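You operate a simulated robot arm through the tools that you are given. There is no shell and no other tool.

The job below is to be done with a simulated robot arm. You get a single attempt, and the scene is never put back.

## Task
Raise the grey block slowly on the lift and move it to the ledge.
Fine: first turn the lift's speed knob two marks toward SLOW; let the lift down again.

The check looks at the end state, three seconds after you hand in, the way a careful person would. Anything else that was tipped, shoved, dropped, spilled or broken makes it a failure.

## Robot
A 7-joint arm with a fingered hand, fixed in place. Base frame: the origin is on the floor under the middle of its stand, x ahead of it, y to its left, z up; the work surface is at about z = 90. Lengths are in cm, angles in degrees, forces in N, time in s.
With the tool pointing down near the work surface it reaches from about 10 to 62 cm from the base axis. Its first joint turns from -115.0 to 115.0 degrees. Payload 3.1 kg.
The TCP is the grasp point between the finger pads, 2.2 cm short of the fingertips. In the tool frame z runs along the fingers and y along their closing line. The gripper opens to 11.2 cm; its body begins 6 cm behind the TCP. The gripper is a hand of 3 fingers: y runs from the thumb to the fingers, the wrist lies at [0, 0, -21.8] in the tool frame, and closing takes about 1.5 s.
Orientation is that of the tool frame in the base frame, as [roll, pitch, yaw] about the fixed x, y, z axes, in that order (R = Rz(yaw) Ry(pitch) Rx(roll)). With the fingers straight down and closing along the base's y, the tool's x points along the base's -x, its y along +y and its z along -z.

## Interface
- The arm moves only by the tool apply_moves. Its argument "targets" is a list of rows, each a list of 6 numbers: the shift along the base's x, y, z in cm, then the turn, a rotation vector about the base's x, y, z in degrees. In form: [[x, y, z, rx, ry, rz], ...]. A call has 1 to 20 rows; each row shifts and turns the commanded pose from where the row before left it. "fingers" is the finger opening in cm, from 0 to 11.2, set as the call begins (left out, the last holds). A row lasts 0.2 s, in which the tool goes at most 5 cm and 8.6 degrees; a call with a longer step from one row to the next is refused whole, and so is a gripper value outside its range. Where a pose cannot be reached the arm comes as near as it can. A force on the tool above 40 N (or 10 N above the force at the start of the call, whichever is more), or a blocked arm, ends the call early, and 0.2 s more pass. Each finger travels about 10.8 cm/s and halts on what it meets, pressing with about 22 N; the grip force reading is that of the motor and also rises with nothing between the fingers. The clock runs only during rows and for 0.2 s after the last one: add rows that do not move to give the fingers time. The reply holds the time, the measured pose of the TCP, the force on the tool along the base axes, the opening and the grip force, in the units named above and with some noise, with the torque about the TCP (base axes, N m) and any sound that the robot's microphone picked up.
- Cameras (640 x 400 px; columns grow to the right, rows downward): "scene" is fixed at [39.78, 50.73, 170.17]; the picture's right is [-1.00, 0.09, 0.00], its down [0.07, 0.85, -0.53] and it looks along [-0.04, -0.52, -0.85] (base axes); focal length 293 px, centre (320, 200). "wrist" rides on the gripper at [6.6, 0.3, -8] in the tool frame; the picture's right is [-0.05, 1.00, 0.00], its down [-0.77, -0.04, -0.64] and it looks along [-0.64, -0.03, 0.77] (tool axes); focal length 275 px, centre (320, 200). There is no depth. A picture from a camera that has moved, and an enlarged one, comes with that camera's place and axes in the base frame and with its lens. The place of the scene camera against the robot may be out by one fixed shift of up to 1.2 cm in any direction.
- snapshot(camera): a new picture of that camera. It takes no simulated time.
- move_column(by): slides the trunk up (or, below 0, down) by that many cm; the arm rides with it, the base frame stays. It gives what a move gives, with no picture.
- move_fingers(finger1, finger2, thumb_bend): sets how far each is bent, from 0 (flat) to 1 (curled in); at 0.3 the hand is open as for a grip, at 0.7 the pads meet at the TCP. One left out holds its place. A second passes; each finger stops where it meets its share of the squeeze, and holds until it gets a number again. A gripper value or a shape takes the hand back. It gives what a move gives, with no picture; readings hold the bend of each and the force on the fingers (four entries, about 0 where the hand has none), thumb and palm.
- grasp_type(shape): the hand has 3 fingers and takes this shape, open, in about a second: jaw (thumb against the fingers, like two jaws); tri (thumb and two fingers); tip (a fingertip pinch); poke (one finger out to press); point (the index stretched); flat (the hand flat); cup (the hand cupped); fist (a fist). The gripper value then closes the fingers along that shape, each until it touches; the sizes above hold for jaw. It gives what a move gives, with no picture.
- zoom(camera, box): a new picture of the part [left, top, right, bottom] of that camera's present view, enlarged. It takes no simulated time.
- sign_off(): hands the job in; it is judged then, once.

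Nothing tells you positions but the pictures and the camera data. Unless the task says otherwise, let go and move clear before handing in.

The tools are called after "Call:" as name(argument=value, ...) on one line, values as JSON. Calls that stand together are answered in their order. apply_moves: Moves the arm, as the interface text tells. Its arguments: {"type":"object","properties":{"targets":{"type":"array"},"fingers":{"type":"number"}},"required":["targets"]} The other tools are called the same way: move_column (by) moves the trunk up or down; grasp_type (shape) gives the hand a shape; move_fingers (finger1, finger2, thumb_bend) moves the fingers one by one; snapshot (camera) takes a picture; zoom (camera, box) takes an enlarged picture of a part of a camera's view; sign_off () hands the job in.

At the start:

```text
time_s: 0.0
position: [35.34, 8.9, 134.84]
tool_rot: [179.9, 0.1, -179.9]
contact_force: [0.6, -0.8, 0.4]
wrist_torque: [-0.01, -0.02, 0.01]
opening: 11.19
gripper_force: 0.0
shape: jaw
bend: [0.3, 0.3, 0.3]
finger forces: [0.0, 0.1, 0.0, 0.1, 0.1, 0.0]
trunk travel left (down, up): [-92.5, 6.5]
```

scene: 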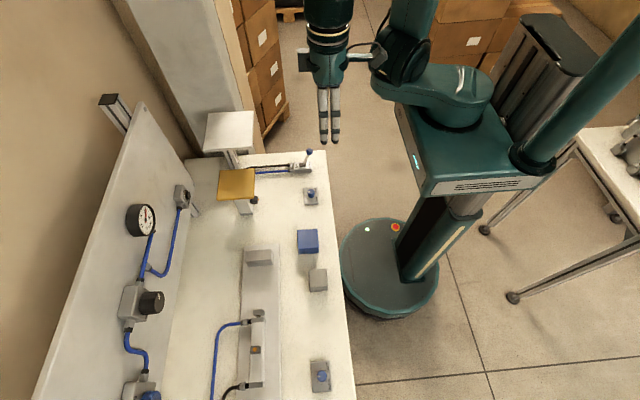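
wrist: 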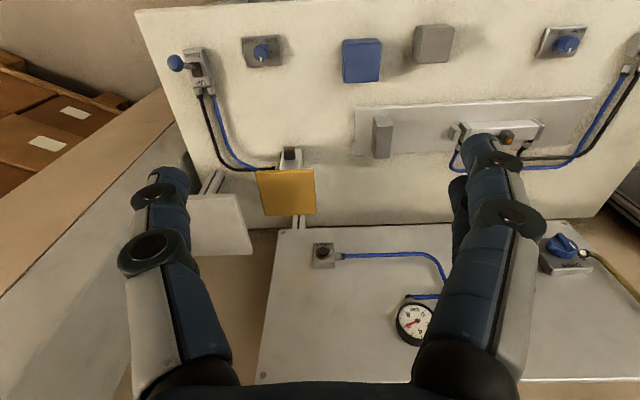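

I see a bench with a panel at its far side, a yellow lift platform, a white ledge, blue and grey blocks, and several knobs and levers. I'll zoom in on the parts before moving anything.

Call:
zoom(camera="scene", box=[160, 90, 360, 215])

Call:
zoom(camera="scene", box=[200, 210, 360, 310])

Call:
zoom(camera="scene", box=[200, 300, 360, 400])

Call:
zoom(camera="scene", box=[90, 170, 250, 270])

Call:
zoom(camera="scene", box=[60, 270, 220, 400])

Call:
zoom(camera="wrist", box=[140, 20, 340, 145])

Call:
zoom(camera="wrist", box=[340, 10, 640, 180])

Call:
zoom(camera="wrist", box=[240, 140, 480, 350])

Call:
zoom(camera="wrist", box=[500, 200, 640, 300])

```text
3.20 times, centred on (260, 152) of scene
camera zoom: at [39.78, 50.73, 170.17], right [-1.0, 0.09, 0.0], down [0.07, 0.85, -0.53], along [-0.04, -0.52, -0.85], focal length 938 px, centre (512, 352)
```

zoom: 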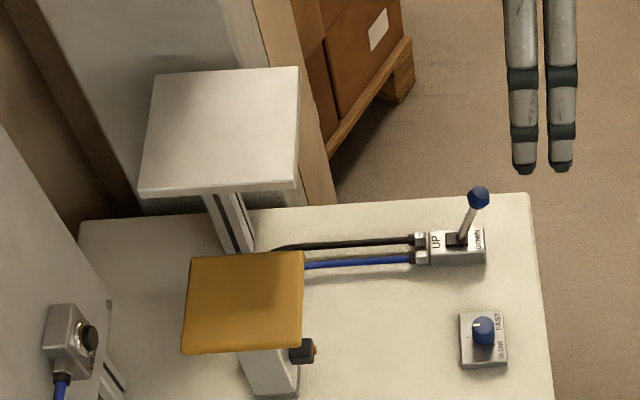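

```text
4.00 times, centred on (280, 260) of scene
camera zoom: at [39.78, 50.73, 170.17], right [-1.0, 0.09, 0.0], down [0.07, 0.85, -0.53], along [-0.04, -0.52, -0.85], focal length 1173 px, centre (480, -40)
```

zoom: 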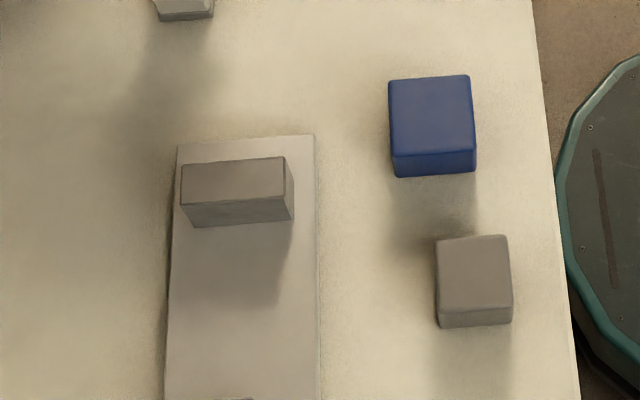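

```text
4.00 times, centred on (280, 350) of scene
camera zoom: at [39.78, 50.73, 170.17], right [-1.0, 0.09, 0.0], down [0.07, 0.85, -0.53], along [-0.04, -0.52, -0.85], focal length 1173 px, centre (480, -400)
```

zoom: 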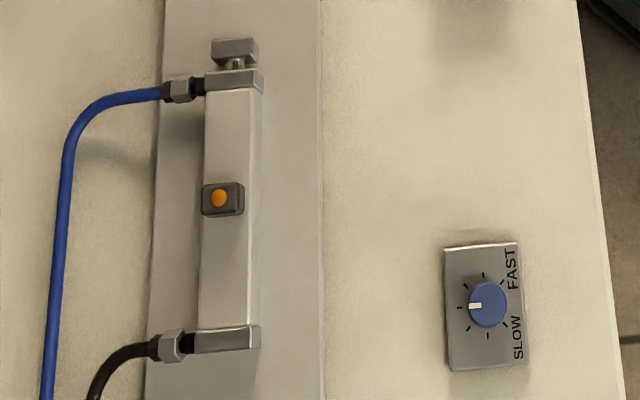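

```text
4.00 times, centred on (170, 220) of scene
camera zoom: at [39.78, 50.73, 170.17], right [-1.0, 0.09, 0.0], down [0.07, 0.85, -0.53], along [-0.04, -0.52, -0.85], focal length 1173 px, centre (920, 120)
```

zoom: 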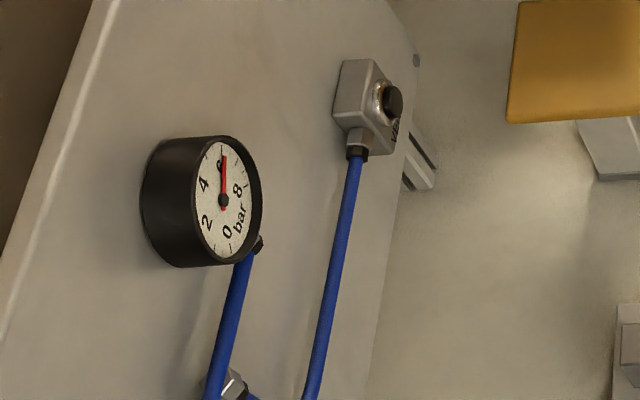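

```text
3.08 times, centred on (140, 335) of scene
camera zoom: at [39.78, 50.73, 170.17], right [-1.0, 0.09, 0.0], down [0.07, 0.85, -0.53], along [-0.04, -0.52, -0.85], focal length 902 px, centre (874, -215)
```

zoom: 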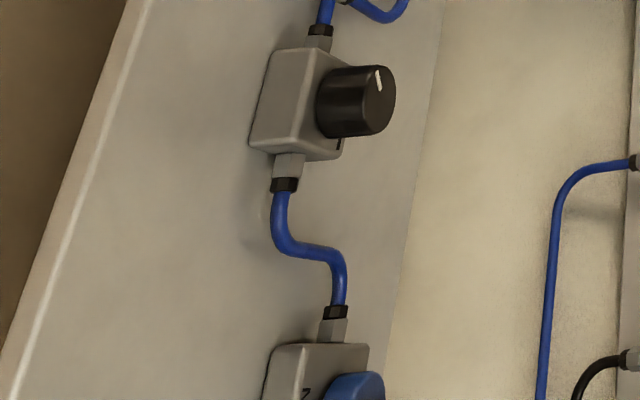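

```text
3.20 times, centred on (240, 82) of wrist
camera zoom: at [28.73, 9.14, 142.9], right [0.05, 1.0, 0.0], down [0.77, -0.04, 0.64], along [0.64, -0.03, -0.77], focal length 881 px, centre (576, 576)
```

zoom: 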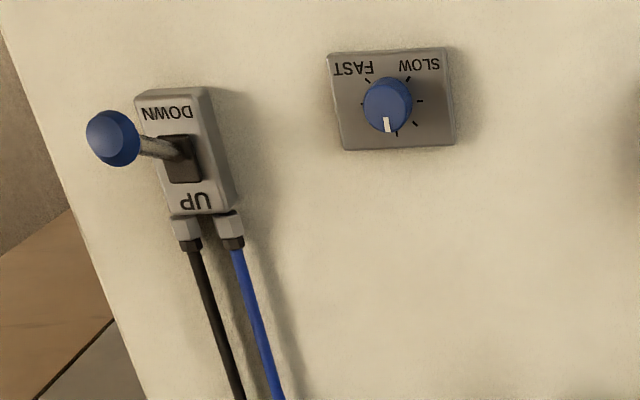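

```text
2.13 times, centred on (490, 95) of wrist
camera zoom: at [28.73, 9.14, 142.9], right [0.05, 1.0, 0.0], down [0.77, -0.04, 0.64], along [0.64, -0.03, -0.77], focal length 587 px, centre (-43, 424)
```

zoom: 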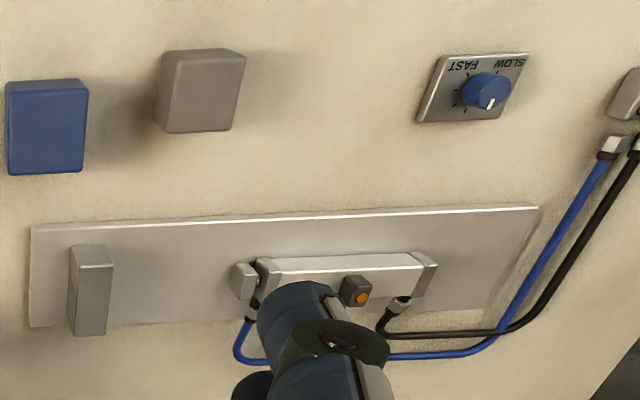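

```text
1.90 times, centred on (360, 245) of wrist
camera zoom: at [28.73, 9.14, 142.9], right [0.05, 1.0, 0.0], down [0.77, -0.04, 0.64], along [0.64, -0.03, -0.77], focal length 524 px, centre (244, 114)
```

zoom: 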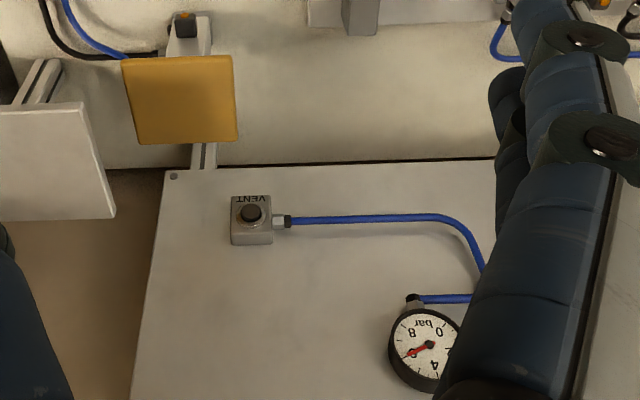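

```text
4.00 times, centred on (570, 250) of wrist
camera zoom: at [28.73, 9.14, 142.9], right [0.05, 1.0, 0.0], down [0.77, -0.04, 0.64], along [0.64, -0.03, -0.77], focal length 1101 px, centre (-680, 0)
```

zoom: 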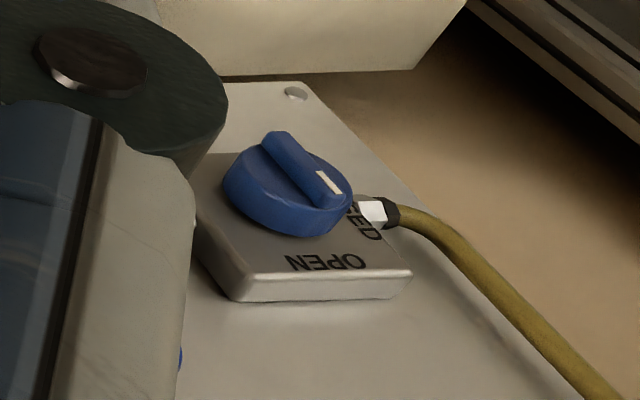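

The lift lever seems to be at about (41,-11), its speed knob at about (39,1), the platform top at about (59,2,104), the ledge at about (60,-10,110) and the free grey block at about (38.6,28). I'll zoom tighter to read the marks, the gauge and the valve.

Call:
zoom(camera="wrist", box=[236, 30, 290, 70])

Call:
zoom(camera="scene", box=[297, 182, 325, 210])

Call:
zoom(camera="scene", box=[280, 140, 330, 180])

Call:
zoom(camera="wrist", box=[535, 225, 605, 285])

Call:
zoom(camera="wrist", box=[390, 290, 450, 350])

Call:
zoom(camera="wrist", box=[180, 140, 330, 260])

Call:
zoom(camera="wrist", box=[610, 20, 640, 80])

Call:
zoom(camera="scene", box=[195, 100, 275, 220])

```text
10.00 times, centred on (263, 50) of wrist
camera zoom: at [28.73, 9.14, 142.9], right [0.05, 1.0, 0.0], down [0.77, -0.04, 0.64], along [0.64, -0.03, -0.77], focal length 2753 px, centre (890, 1700)
```

zoom: 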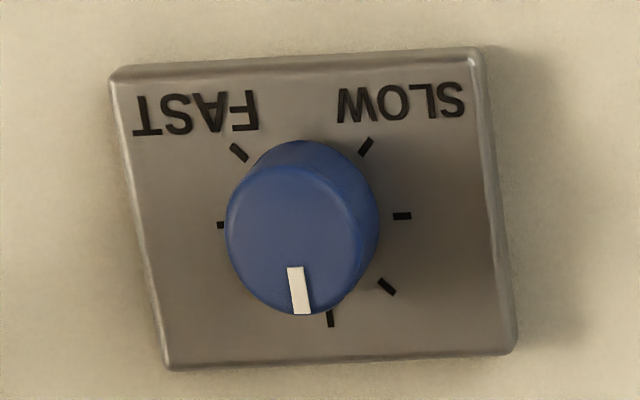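

```text
14.29 times, centred on (311, 196) of scene
camera zoom: at [39.78, 50.73, 170.17], right [-1.0, 0.09, 0.0], down [0.07, 0.85, -0.53], along [-0.04, -0.52, -0.85], focal length 4188 px, centre (449, 257)
```

zoom: 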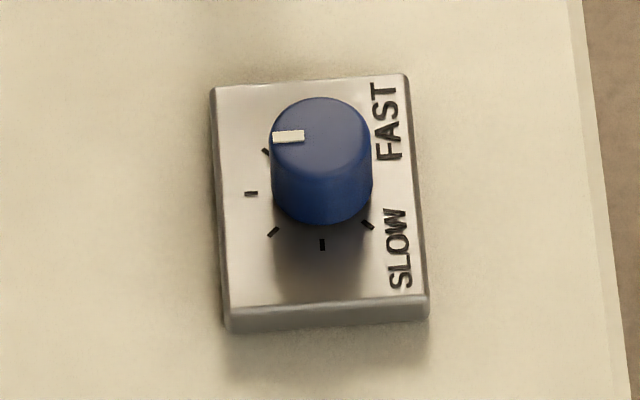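

```text
10.00 times, centred on (305, 160) of scene
camera zoom: at [39.78, 50.73, 170.17], right [-1.0, 0.09, 0.0], down [0.07, 0.85, -0.53], along [-0.04, -0.52, -0.85], focal length 2932 px, centre (470, 600)
```

zoom: 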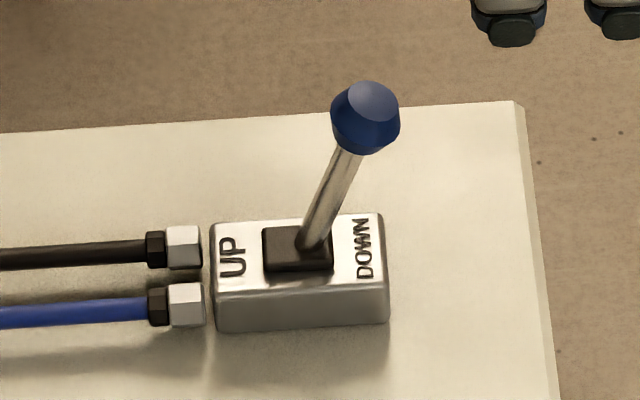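

```text
6.67 times, centred on (570, 255) of wrist
camera zoom: at [28.73, 9.14, 142.9], right [0.05, 1.0, 0.0], down [0.77, -0.04, 0.64], along [0.64, -0.03, -0.77], focal length 1835 px, centre (-1347, -167)
```

zoom: 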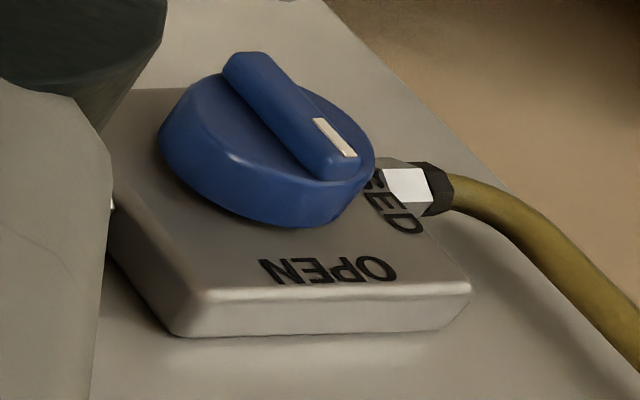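

```text
6.67 times, centred on (420, 320) of wrist
camera zoom: at [28.73, 9.14, 142.9], right [0.05, 1.0, 0.0], down [0.77, -0.04, 0.64], along [0.64, -0.03, -0.77], focal length 1835 px, centre (-347, -600)
```

zoom: 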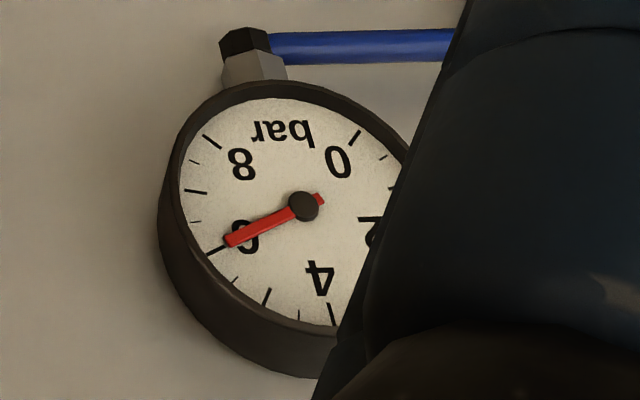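

```text
3.33 times, centred on (255, 200) of wrist
camera zoom: at [28.73, 9.14, 142.9], right [0.05, 1.0, 0.0], down [0.77, -0.04, 0.64], along [0.64, -0.03, -0.77], focal length 918 px, centre (537, 200)
```

zoom: 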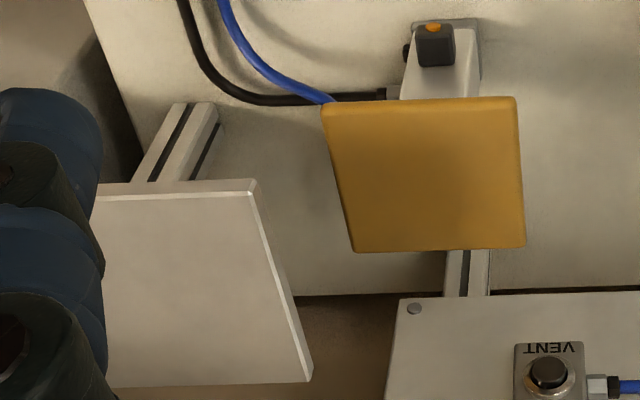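

```text
6.67 times, centred on (625, 50) of wrist
camera zoom: at [28.73, 9.14, 142.9], right [0.05, 1.0, 0.0], down [0.77, -0.04, 0.64], along [0.64, -0.03, -0.77], focal length 1835 px, centre (-1713, 1200)
```

zoom: 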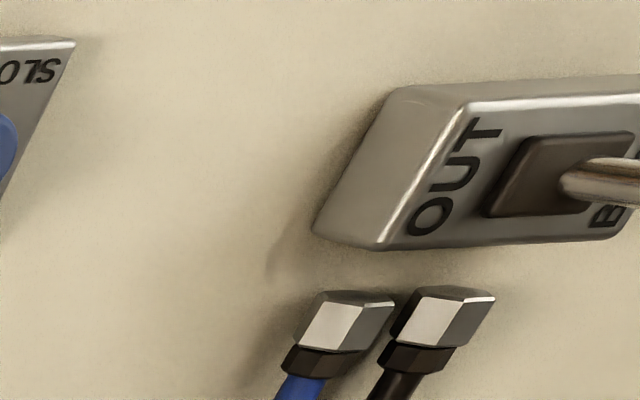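

```text
3.33 times, centred on (235, 160) of scene
camera zoom: at [39.78, 50.73, 170.17], right [-1.0, 0.09, 0.0], down [0.07, 0.85, -0.53], along [-0.04, -0.52, -0.85], focal length 977 px, centre (603, 333)
```

zoom: 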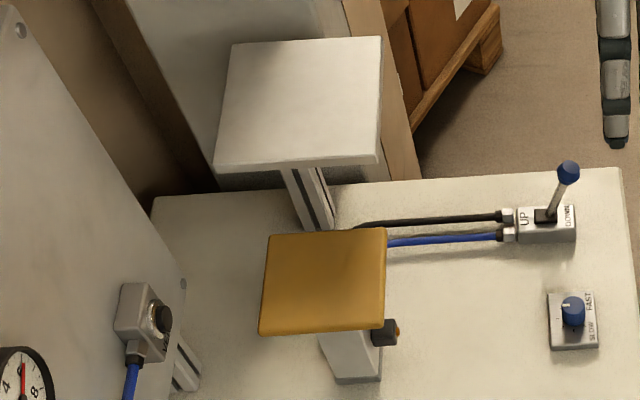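

The gauge reads 6 bar, the supply points to OPEN, and the lift lever is at DOWN. The lift knob points at the middle of 7 marks spaced 45° apart, so two marks toward SLOW takes the pointer from +x to +y. I'll move the wrist camera over the knob and lever to fix their positions.

Call:
apply_moves(targets=[[-0.4, -2.1, -2.8, 0, 0, 0], [-0.4, -2.2, -2.8, 0, 0, 0], [-0.4, -2.2, -2.8, 0, 0, 0], [-0.4, -2.2, -2.8, 0, 0, 0], [-0.4, -2.1, -2.8, 0, 0, 0], [-0.3, -2.1, -2.8, 0, 0, 0], [0, 0, 0, 0, 0, 0]])

Call:
snapshot(camera="wrist")

Call:
snapshot(camera="scene")

```text
time_s: 1.6
position: [33.13, -4.05, 118.01]
tool_rot: [-180.0, -0.1, 180.0]
contact_force: [-0.6, 0.1, 0.5]
wrist_torque: [-0.01, 0.02, 0.0]
opening: 11.2
gripper_force: 0.0
shape: jaw
bend: [0.3, 0.3, 0.3]
finger forces: [0.0, 0.1, 0.0, 0.0, 0.0, 0.1]
trunk travel left (down, up): [-92.5, 6.5]
```

```text
taken
camera wrist: at [26.45, -3.73, 125.96], right [0.05, 1.0, 0.0], down [0.77, -0.04, 0.64], along [0.64, -0.03, -0.77], focal length 275 px, centre (320, 200)
```

wrist: 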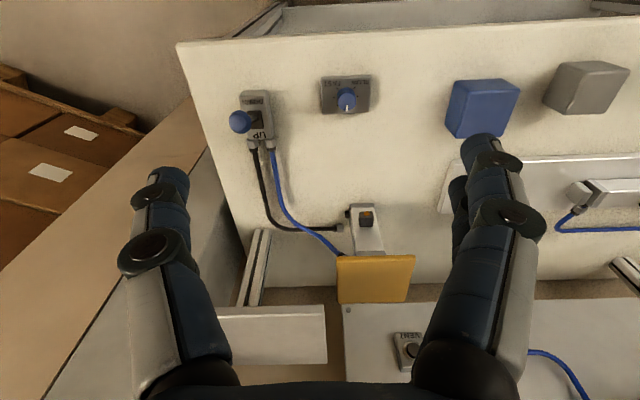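

```text
taken
```

scene: 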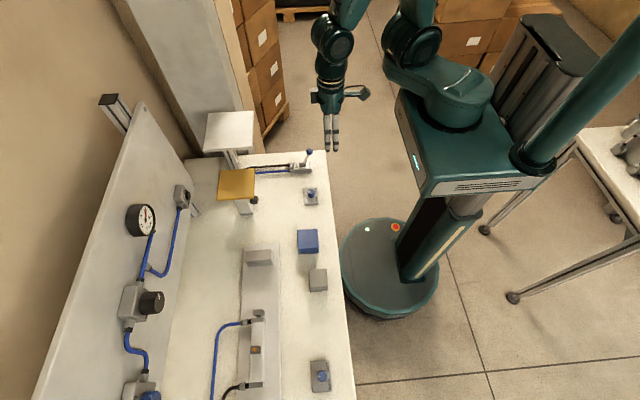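

The knob and lever are both in the wrist view now. I'll zoom in to triangulate them, along with the platform, ledge and blocks.

Call:
zoom(camera="wrist", box=[315, 70, 379, 120])

Call:
zoom(camera="wrist", box=[220, 80, 300, 150])

Call:
zoom(camera="wrist", box=[210, 190, 430, 370])

Call:
zoom(camera="wrist", box=[430, 50, 640, 150])

```text
8.00 times, centred on (347, 95) of wrist
camera zoom: at [26.45, -3.73, 125.96], right [0.05, 1.0, 0.0], down [0.77, -0.04, 0.64], along [0.64, -0.03, -0.77], focal length 2202 px, centre (104, 1040)
```

zoom: 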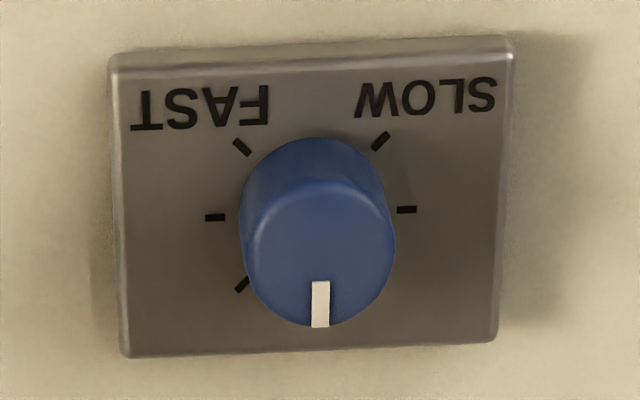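

```text
5.71 times, centred on (260, 115) of wrist
camera zoom: at [26.45, -3.73, 125.96], right [0.05, 1.0, 0.0], down [0.77, -0.04, 0.64], along [0.64, -0.03, -0.77], focal length 1573 px, centre (663, 686)
```

zoom: 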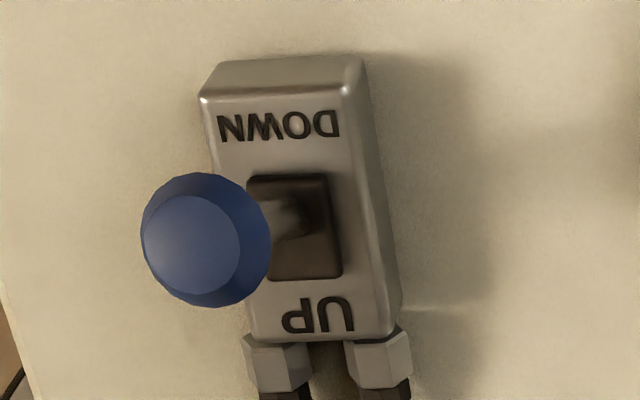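

```text
2.22 times, centred on (320, 280) of wrist
camera zoom: at [26.45, -3.73, 125.96], right [0.05, 1.0, 0.0], down [0.77, -0.04, 0.64], along [0.64, -0.03, -0.77], focal length 612 px, centre (320, 22)
```

zoom: 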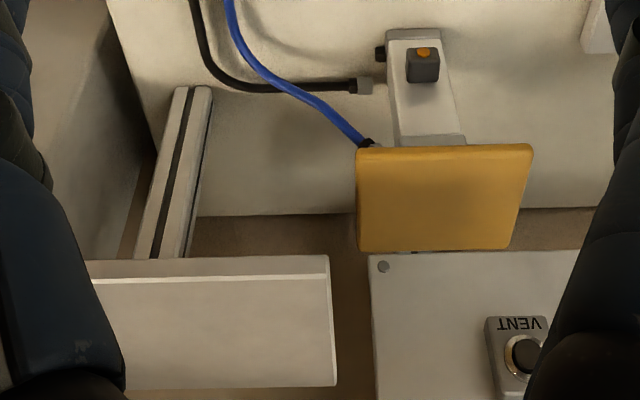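

```text
3.05 times, centred on (535, 100) of wrist
camera zoom: at [26.45, -3.73, 125.96], right [0.05, 1.0, 0.0], down [0.77, -0.04, 0.64], along [0.64, -0.03, -0.77], focal length 839 px, centre (-335, 505)
```

zoom: 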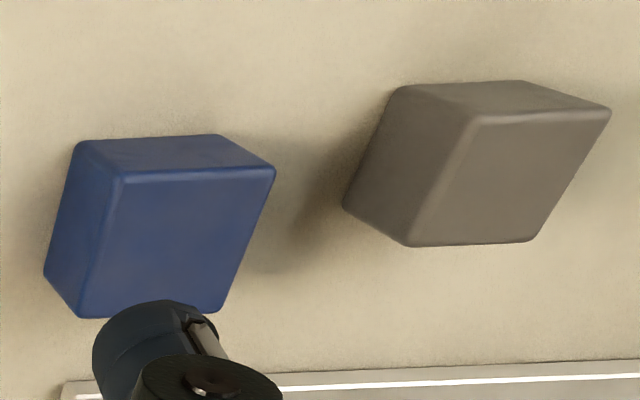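

Triangulated positions:
- Knob centre is at about (38.9,-1.1), with the plate at z 91.3 and the knob top at about 93.
- Lever ball is at about (38.1,-12.5,99.1).
- Platform top is at about (58.7,1.9,104.5).
- Ledge top is at z ≈ 111.7, with its edge at y ≈ -4.7.

Next I'll go above the knob with the hand pre-turned by -60°, then rehearse the whole turn in free air.

Call:
apply_moves(targets=[[0.6, 0.3, -0.7, 0, 0, -7.5], [0.6, 0.3, -0.7, 0, 0, -7.5], [0.7, 0.4, -0.7, 0, 0, -7.5], [0.7, 0.4, -0.7, 0, 0, -7.5], [0.8, 0.4, -0.7, 0, 0, -7.5], [0.8, 0.4, -0.7, 0, 0, -7.5], [0.8, 0.4, -0.9, 0, 0, -7.5], [0.74, 0.37, -0.9, 0, 0, -7.5], [0, 0, 0, 0, 0, 0]], fingers=6)

Call:
apply_moves(targets=[[0, 0, 0, 0, 0, 7.5], [0, 0, 0, 0, 0, 7.5], [0, 0, 0, 0, 0, 7.5], [0, 0, 0, 0, 0, 7.5], [0, 0, 0, 0, 0, 7.5], [0, 0, 0, 0, 0, 7.5], [0, 0, 0, 0, 0, 7.5], [0, 0, 0, 0, 0, 7.5], [0, 0, 0, 0, 0, 7.5], [0, 0, 0, 0, 0, 7.5], [0, 0, 0, 0, 0, 7.5], [0, 0, 0, 0, 0, 7.5], [0, 0, 0, 0, 0, 0]])

Call:
snapshot(camera="scene")

```text
time_s: 3.6
position: [38.8, -0.93, 112.06]
tool_rot: [180.0, 0.1, 119.9]
contact_force: [-0.2, 0.4, 0.2]
wrist_torque: [0.01, -0.02, -0.02]
opening: 6.06
gripper_force: 0.1
shape: jaw
bend: [0.72, 0.72, 0.7]
finger forces: [0.0, 0.1, 0.0, 0.0, 0.0, 0.0]
trunk travel left (down, up): [-92.5, 6.5]
```

```text
time_s: 6.4
position: [38.91, -1.04, 112.15]
tool_rot: [180.0, 0.0, -149.8]
contact_force: [0.5, 0.9, 1.0]
wrist_torque: [-0.02, -0.01, -0.02]
opening: 6.08
gripper_force: 0.1
shape: jaw
bend: [0.72, 0.72, 0.7]
finger forces: [0.0, 0.0, 0.0, 0.0, 0.0, 0.0]
trunk travel left (down, up): [-92.5, 6.5]
```

```text
taken
```

scene: 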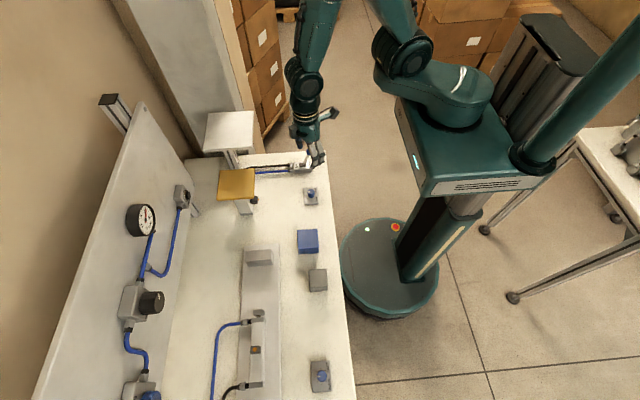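

The arm can do the full turn from -60° to +30°. I'll check how the fingers look at this opening.

Call:
snapshot(camera="wrist")

Call:
zoom(camera="scene", box=[270, 70, 360, 210])

```text
taken
camera wrist: at [32.93, -4.16, 120.12], right [-0.46, 0.89, 0.0], down [0.69, 0.36, 0.64], along [0.56, 0.29, -0.77], focal length 275 px, centre (320, 200)
```

wrist: 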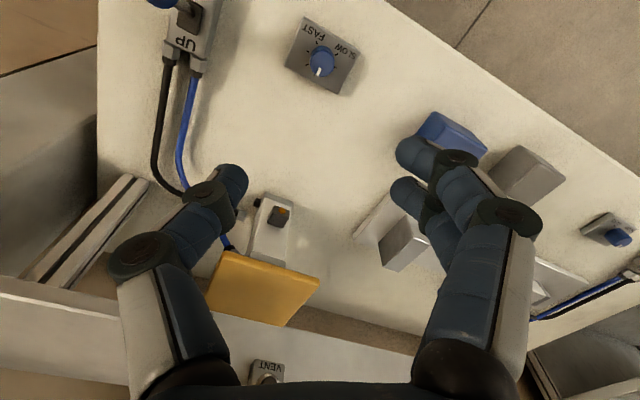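

```text
2.86 times, centred on (315, 140) of scene
camera zoom: at [39.78, 50.73, 170.17], right [-1.0, 0.09, 0.0], down [0.07, 0.85, -0.53], along [-0.04, -0.52, -0.85], focal length 838 px, centre (334, 371)
```

zoom: 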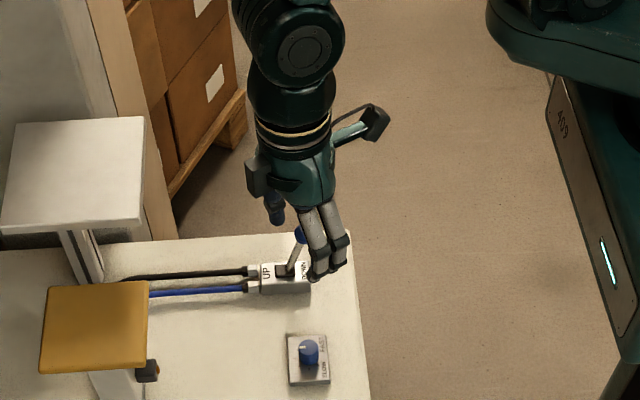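

Finger spacing is fine. I'll turn back to -60° and descend toward the knob in stages.

Call:
apply_moves(targets=[[0, 0, 0, 0, 0, -7.5], [0, 0, 0, 0, 0, -7.5], [0, 0, 0, 0, 0, -7.5], [0, 0, 0, 0, 0, -7.5], [0, 0, 0, 0, 0, -7.5], [0, 0, 0, 0, 0, -7.5], [0, 0, -1.5, 0, 0, -7.5], [0, 0, -1.5, 0, 0, -7.5], [0, 0, -1.5, 0, 0, -7.5], [0, 0, -1.5, 0, 0, -7.5], [0, 0, -1.5, 0, 0, -7.5], [0, 0, -1.5, 0, 0, -7.5], [0, 0, -1.5, 0, 0, 0], [0, 0, -1.5, 0, 0, 0], [0, 0, 0, 0, 0, 0], [0, 0, 0, 0, 0, 0]], fingers=5.5)

Call:
snapshot(camera="wrist")

Call:
zoom(camera="scene", box=[270, 120, 360, 220])

```text
time_s: 9.8
position: [38.92, -1.08, 100.07]
tool_rot: [180.0, 0.0, 120.1]
contact_force: [-0.4, 0.4, -0.3]
wrist_torque: [0.02, 0.0, 0.02]
opening: 5.56
gripper_force: 0.0
shape: jaw
bend: [0.73, 0.73, 0.7]
finger forces: [0.1, 0.1, 0.0, 0.0, 0.0, 0.1]
trunk travel left (down, up): [-92.5, 6.5]
```

```text
taken
camera wrist: at [35.83, 4.7, 108.05], right [0.89, 0.46, 0.0], down [0.35, -0.69, 0.64], along [0.29, -0.56, -0.77], focal length 275 px, centre (320, 200)
```

wrist: 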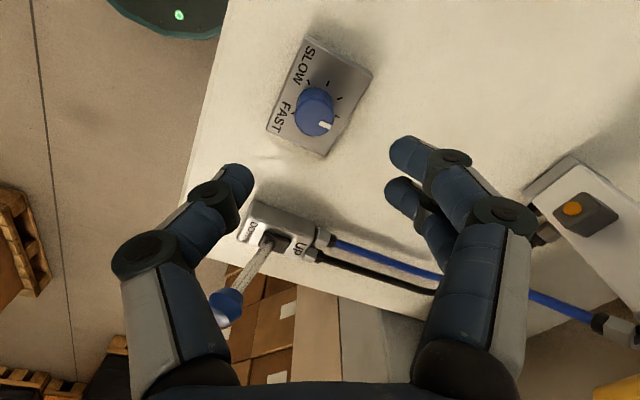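

```text
4.00 times, centred on (315, 170) of scene
camera zoom: at [39.78, 50.73, 170.17], right [-1.0, 0.09, 0.0], down [0.07, 0.85, -0.53], along [-0.04, -0.52, -0.85], focal length 1173 px, centre (340, 320)
```

zoom: 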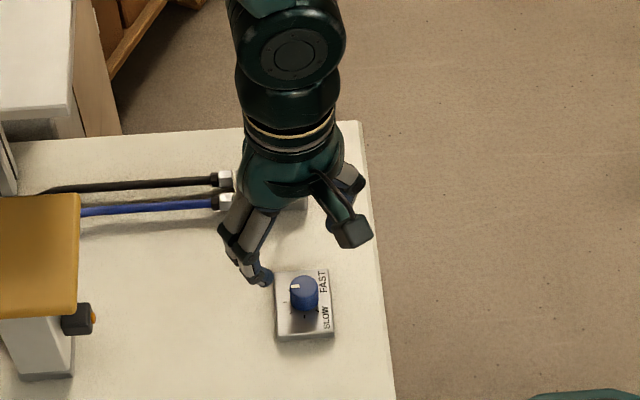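

The knob lines up under the TCP. I'll descend slowly to TCP z ≈ 94, which puts the fingertips about 0.4 cm above the plate.

Call:
apply_moves(targets=[[0, 0, -1.2, 0, 0, 0], [0, 0, -1.2, 0, 0, 0], [0, 0, -1.2, 0, 0, 0], [0, 0, -0.8, 0, 0, 0], [0, 0, -0.6, 0, 0, 0], [0, 0, -0.6, 0, 0, 0], [0, 0, -0.4, 0, 0, 0], [0, 0, 0, 0, 0, 0], [0, 0, 0, 0, 0, 0]])

Call:
snapshot(camera="wrist")

Call:
zoom(camera="scene", box=[280, 160, 340, 215])

```text
time_s: 11.8
position: [38.91, -0.99, 94.0]
tool_rot: [-180.0, 0.0, 120.0]
contact_force: [0.9, 0.2, 0.4]
wrist_torque: [0.03, 0.01, -0.02]
opening: 5.54
gripper_force: 0.1
shape: jaw
bend: [0.73, 0.73, 0.7]
finger forces: [0.0, 0.1, 0.0, 0.0, 0.1, 0.1]
trunk travel left (down, up): [-92.5, 6.5]
```

```text
taken
camera wrist: at [35.79, 4.77, 102.11], right [0.89, 0.46, 0.0], down [0.35, -0.69, 0.64], along [0.29, -0.56, -0.77], focal length 275 px, centre (320, 200)
```

wrist: 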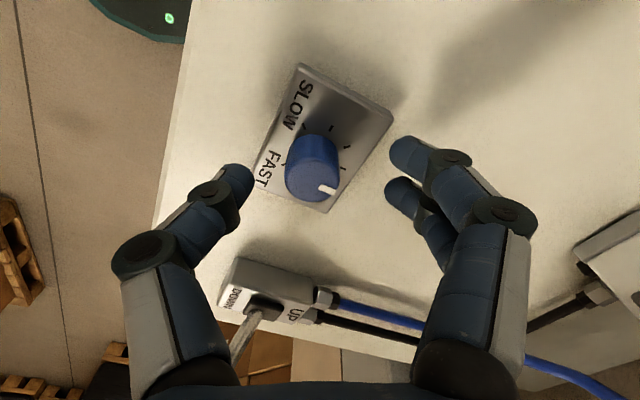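

```text
7.27 times, centred on (310, 188) of scene
camera zoom: at [39.78, 50.73, 170.17], right [-1.0, 0.09, 0.0], down [0.07, 0.85, -0.53], along [-0.04, -0.52, -0.85], focal length 2132 px, centre (393, 291)
```

zoom: 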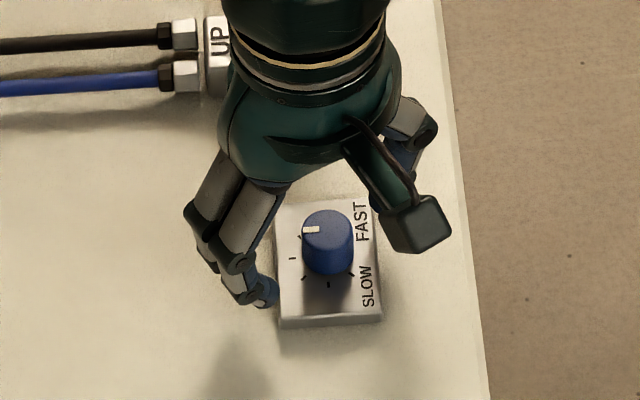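

The knob appears slightly off-centre between the fingers, so I'll zoom in to measure the offset.

Call:
zoom(camera="wrist", box=[220, 50, 420, 250])

```text
2.00 times, centred on (320, 150) of wrist
camera zoom: at [35.79, 4.77, 102.11], right [0.89, 0.46, 0.0], down [0.35, -0.69, 0.64], along [0.29, -0.56, -0.77], focal length 551 px, centre (320, 300)
```

zoom: 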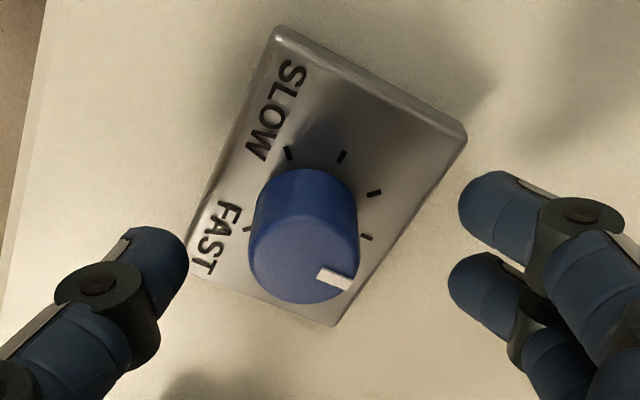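

The close view puts the knob about (-0.46,+0.12) from the current TCP, so I'll shift and check again.

Call:
apply_moves(targets=[[-0.23, 0.06, 0, 0, 0, 0], [-0.23, 0.06, 0, 0, 0, 0], [0, 0, 0, 0, 0, 0], [0, 0, 0, 0, 0, 0]], fingers=4.0)

Call:
zoom(camera="wrist", box=[220, 70, 420, 250])

```text
time_s: 12.8
position: [38.39, -1.0, 94.12]
tool_rot: [-180.0, 0.0, 120.1]
contact_force: [-0.2, 0.8, 0.4]
wrist_torque: [0.0, -0.02, -0.01]
opening: 4.06
gripper_force: 0.1
shape: jaw
bend: [0.73, 0.73, 0.7]
finger forces: [0.0, 0.0, 0.1, 0.0, 0.0, 0.0]
trunk travel left (down, up): [-92.5, 6.5]
```

```text
2.22 times, centred on (320, 160) of wrist
camera zoom: at [35.3, 4.88, 102.1], right [0.89, 0.46, 0.0], down [0.35, -0.69, 0.64], along [0.29, -0.56, -0.77], focal length 612 px, centre (320, 289)
```

zoom: 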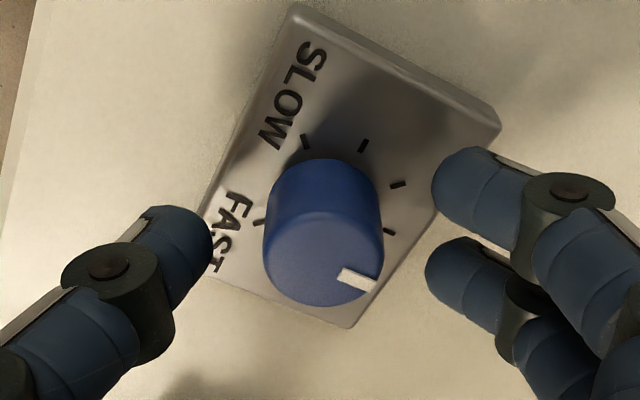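

The knob is now centred on the tool axis. I'll close onto it.

Call:
apply_moves(targets=[[0, 0, 0, 0, 0, 0], [0, 0, 0, 0, 0, 0], [0, 0, 0, 0, 0, 0], [0, 0, 0, 0, 0, 0], [0, 0, 0, 0, 0, 0]], fingers=1.5)

Call:
zoom(camera="wrist", box=[220, 70, 420, 250])

```text
time_s: 14.0
position: [38.44, -0.99, 94.04]
tool_rot: [-179.9, 0.1, 120.0]
contact_force: [-0.4, -0.8, 0.5]
wrist_torque: [0.01, 0.02, 0.01]
opening: 1.64
gripper_force: 0.0
shape: jaw
bend: [0.72, 0.72, 0.7]
finger forces: [0.3, 0.7, 0.0, 0.0, 1.5, 0.0]
trunk travel left (down, up): [-92.5, 6.5]
```

```text
2.22 times, centred on (320, 160) of wrist
camera zoom: at [35.3, 4.87, 102.1], right [0.89, 0.46, 0.0], down [0.35, -0.69, 0.64], along [0.29, -0.56, -0.77], focal length 612 px, centre (320, 289)
```

zoom: 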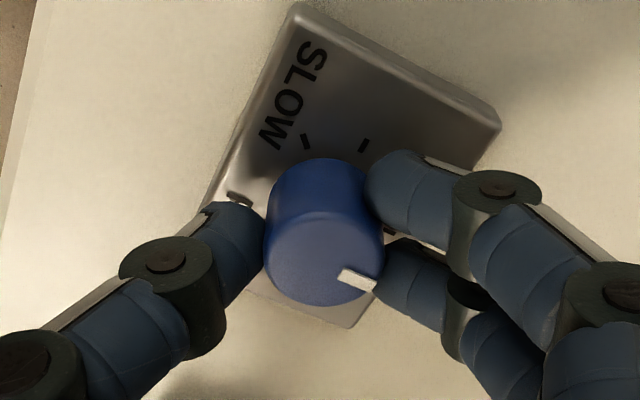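

There is light contact on all three digits. I'll squeeze harder before turning.

Call:
apply_moves(targets=[[0, 0, 0, 0, 0, 0], [0, 0, 0, 0, 0, 0], [0, 0, 0, 0, 0, 0], [0, 0, 0, 0, 0, 0]], fingers=0.3)

Call:
zoom(camera="wrist", box=[220, 70, 420, 250])

```text
time_s: 15.0
position: [38.44, -1.02, 94.0]
tool_rot: [-180.0, -0.1, 120.0]
contact_force: [-1.2, -0.8, -3.5]
wrist_torque: [0.01, 0.01, 0.04]
opening: 1.42
gripper_force: 21.9
shape: jaw
bend: [0.72, 0.72, 0.7]
finger forces: [10.0, 10.1, 0.0, 0.0, 20.1, 0.0]
trunk travel left (down, up): [-92.5, 6.5]
```

```text
2.22 times, centred on (320, 160) of wrist
camera zoom: at [35.31, 4.87, 102.09], right [0.89, 0.46, 0.0], down [0.35, -0.69, 0.64], along [0.29, -0.56, -0.77], focal length 612 px, centre (320, 289)
```

zoom: 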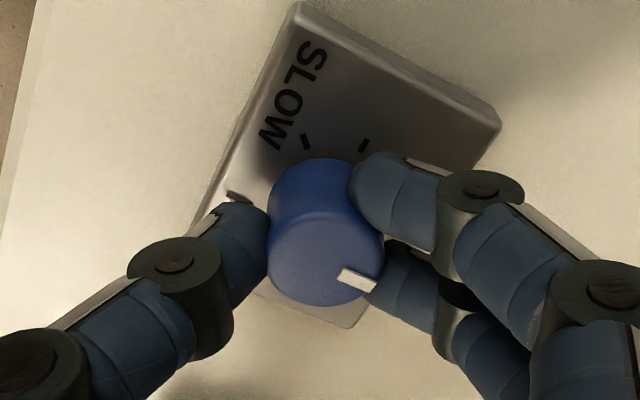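

The grip is firm at about 20 N each side. I'll turn the first half (+45°, toward SLOW) and check.

Call:
apply_moves(targets=[[0, 0, 0, 0, 0, 5], [0, 0, 0, 0, 0, 5], [0, 0, 0, 0, 0, 5], [0, 0, 0, 0, 0, 5], [0, 0, 0, 0, 0, 5], [0, 0, 0, 0, 0, 5], [0, 0, 0, 0, 0, 5], [0, 0, 0, 0, 0, 5], [0, 0, 0, 0, 0, 5], [0, 0, 0, 0, 0, 0]])

Call:
snapshot(camera="wrist")

Call:
zoom(camera="scene", box=[280, 160, 340, 215])

```text
time_s: 17.2
position: [38.44, -0.98, 94.11]
tool_rot: [180.0, -0.1, 165.0]
contact_force: [0.2, -5.1, -8.1]
wrist_torque: [-0.12, 0.0, 0.01]
opening: 1.33
gripper_force: 22.0
shape: jaw
bend: [0.72, 0.72, 0.7]
finger forces: [9.2, 10.0, 0.1, 0.1, 23.1, 0.0]
trunk travel left (down, up): [-92.5, 6.5]
```

```text
taken
camera wrist: at [32.04, 0.95, 102.14], right [0.3, 0.95, 0.0], down [0.74, -0.23, 0.64], along [0.61, -0.19, -0.77], focal length 275 px, centre (320, 200)
```

wrist: 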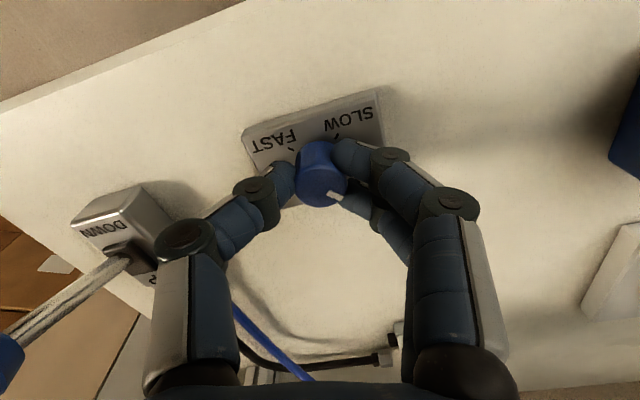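

```text
7.27 times, centred on (310, 188) of scene
camera zoom: at [39.78, 50.73, 170.17], right [-1.0, 0.09, 0.0], down [0.07, 0.85, -0.53], along [-0.04, -0.52, -0.85], focal length 2132 px, centre (393, 291)
```

zoom: 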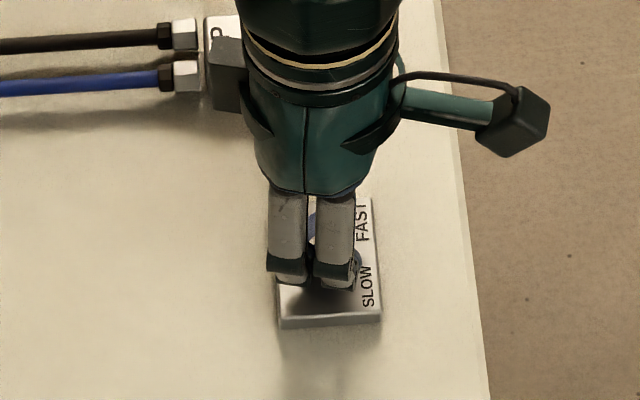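

The pointer is following the hand. I'll turn the second 45°.

Call:
apply_moves(targets=[[0, 0, 0, 0, 0, 5], [0, 0, 0, 0, 0, 5], [0, 0, 0, 0, 0, 5], [0, 0, 0, 0, 0, 5], [0, 0, 0, 0, 0, 5], [0, 0, 0, 0, 0, 5], [0, 0, 0, 0, 0, 5], [0, 0, 0, 0, 0, 5], [0, 0, 0, 0, 0, 5], [0, 0, 0, 0, 0, 0]])

Call:
zoom(camera="wrist", box=[220, 70, 420, 250])

```text
time_s: 19.4
position: [38.49, -1.04, 94.15]
tool_rot: [179.9, 0.0, -149.9]
contact_force: [1.9, -8.3, -0.5]
wrist_torque: [-0.17, -0.02, -0.02]
opening: 1.37
gripper_force: 21.6
shape: jaw
bend: [0.72, 0.72, 0.7]
finger forces: [10.3, 9.3, 0.0, 0.1, 25.1, 0.1]
trunk travel left (down, up): [-92.5, 6.5]
```

```text
2.22 times, centred on (320, 160) of wrist
camera zoom: at [32.48, -4.14, 102.08], right [-0.46, 0.89, 0.0], down [0.69, 0.35, 0.64], along [0.56, 0.29, -0.77], focal length 612 px, centre (320, 289)
```

zoom: 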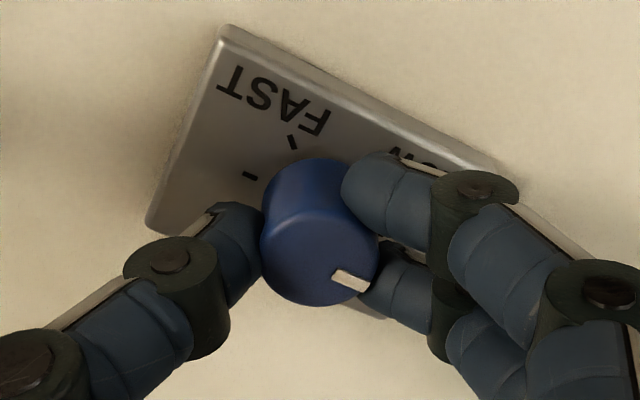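

It looks like the knob followed with only a few degrees of lag. I'll release gently and check where the pointer sits.

Call:
apply_moves(targets=[[0, 0, 0, 0, 0, 0], [0, 0, 0, 0, 0, 0], [0, 0, 0, 0, 0, 0], [0, 0, 0, 0, 0, 0]], fingers=5.0)

Call:
zoom(camera="wrist", box=[220, 70, 420, 250])

Call:
zoom(camera="scene", box=[280, 160, 340, 215])

```text
time_s: 20.4
position: [38.35, -0.96, 94.13]
tool_rot: [-180.0, 0.1, -149.9]
contact_force: [-1.6, -0.8, 0.4]
wrist_torque: [0.0, -0.02, 0.0]
opening: 4.92
gripper_force: 0.0
shape: jaw
bend: [0.73, 0.73, 0.7]
finger forces: [0.1, 0.0, 0.0, 0.0, 0.0, 0.1]
trunk travel left (down, up): [-92.5, 6.5]
```

```text
2.22 times, centred on (320, 160) of wrist
camera zoom: at [32.43, -3.97, 102.1], right [-0.46, 0.89, 0.0], down [0.69, 0.35, 0.64], along [0.56, 0.29, -0.77], focal length 612 px, centre (320, 289)
```

zoom: 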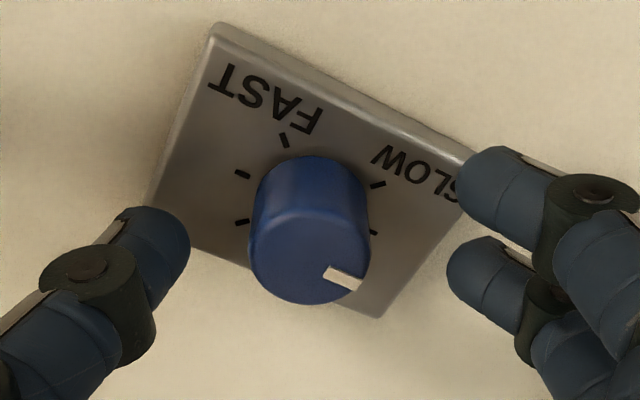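

```text
7.27 times, centred on (310, 188) of scene
camera zoom: at [39.78, 50.73, 170.17], right [-1.0, 0.09, 0.0], down [0.07, 0.85, -0.53], along [-0.04, -0.52, -0.85], focal length 2132 px, centre (393, 291)
```

zoom: 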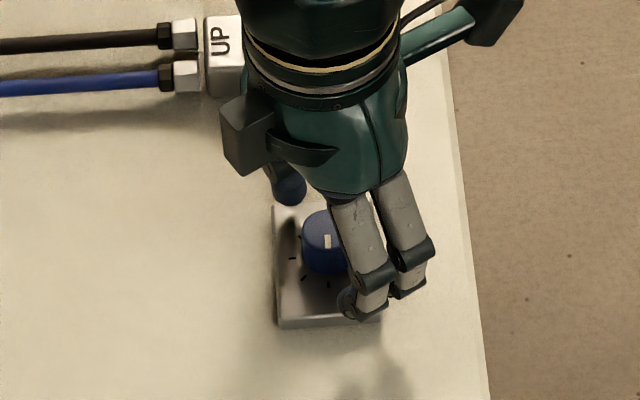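

The pointer looks close to the +y mark. I'll rise straight up and inspect it unobstructed.

Call:
apply_moves(targets=[[0, 0, 0.8, 0, 0, 0], [0, 0, 1.5, 0, 0, 0], [0, 0, 2.5, 0, 0, 0], [0, 0, 3, 0, 0, 0], [0, 0, 3, 0, 0, 0], [-1, 0, 3, 0, 0, -7.5], [-2, 0, 3, 0, 0, -7.5], [-2, 0, 3, 0, 0, -7.5], [-1, 0, 2, 0, 0, -7.5], [0, 0, 0, 0, 0, 0]])

Call:
zoom(camera="scene", box=[297, 182, 325, 210])

Call:
snapshot(camera="wrist")

```text
time_s: 22.6
position: [32.3, -0.91, 116.07]
tool_rot: [180.0, 0.0, 180.0]
contact_force: [0.6, -0.4, 0.1]
wrist_torque: [-0.01, 0.04, 0.0]
opening: 4.96
gripper_force: 0.1
shape: jaw
bend: [0.73, 0.73, 0.7]
finger forces: [0.0, 0.0, 0.0, 0.0, 0.1, 0.0]
trunk travel left (down, up): [-92.5, 6.5]
```

```text
14.29 times, centred on (311, 196) of scene
camera zoom: at [39.78, 50.73, 170.17], right [-1.0, 0.09, 0.0], down [0.07, 0.85, -0.53], along [-0.04, -0.52, -0.85], focal length 4188 px, centre (449, 257)
```

zoom: 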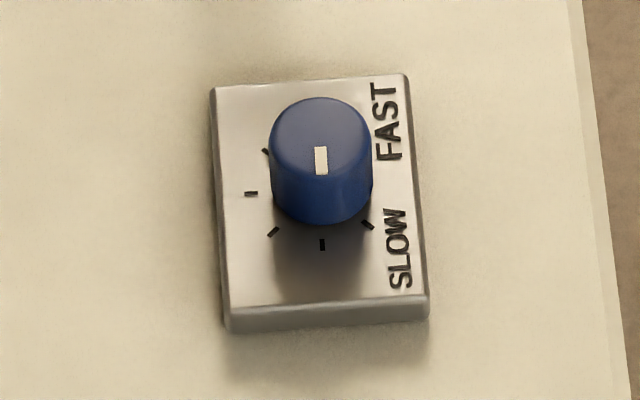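

```text
taken
camera wrist: at [25.7, -0.7, 123.99], right [0.05, 1.0, 0.0], down [0.77, -0.04, 0.64], along [0.63, -0.03, -0.77], focal length 275 px, centre (320, 200)
```

wrist: 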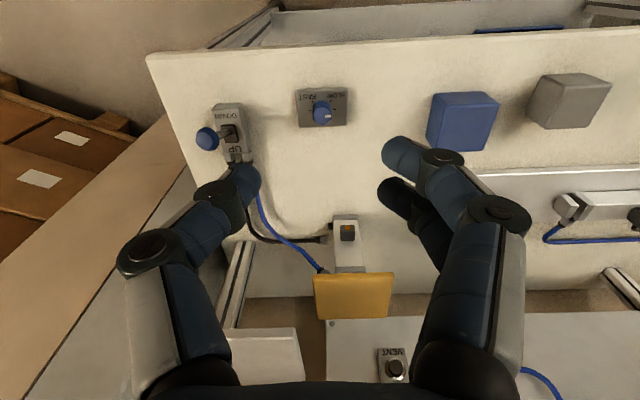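

Call:
zoom(camera="wrist", box=[290, 80, 354, 130])

Call:
zoom(camera="wrist", box=[420, 60, 640, 180])

```text
8.00 times, centred on (322, 105) of wrist
camera zoom: at [25.7, -0.7, 123.99], right [0.05, 1.0, 0.0], down [0.77, -0.04, 0.64], along [0.63, -0.03, -0.77], focal length 2202 px, centre (304, 960)
```

zoom: 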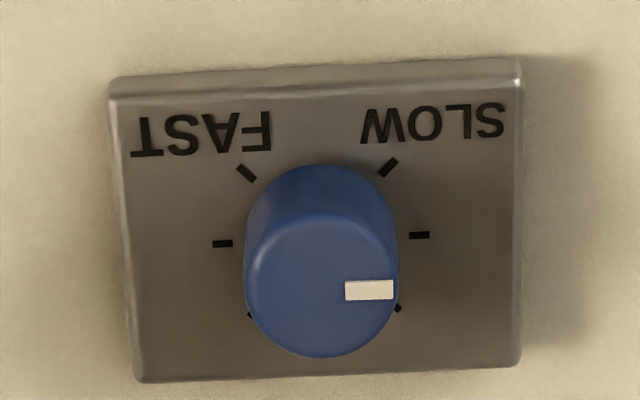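

```text
2.91 times, centred on (530, 120) of wrist
camera zoom: at [25.7, -0.7, 123.99], right [0.05, 1.0, 0.0], down [0.77, -0.04, 0.64], along [0.63, -0.03, -0.77], focal length 801 px, centre (-291, 433)
```

zoom: 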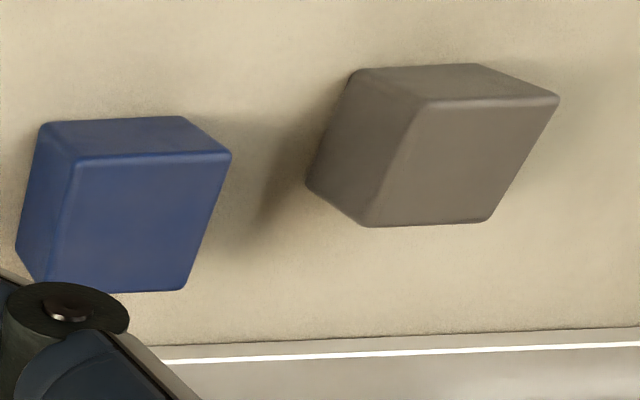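

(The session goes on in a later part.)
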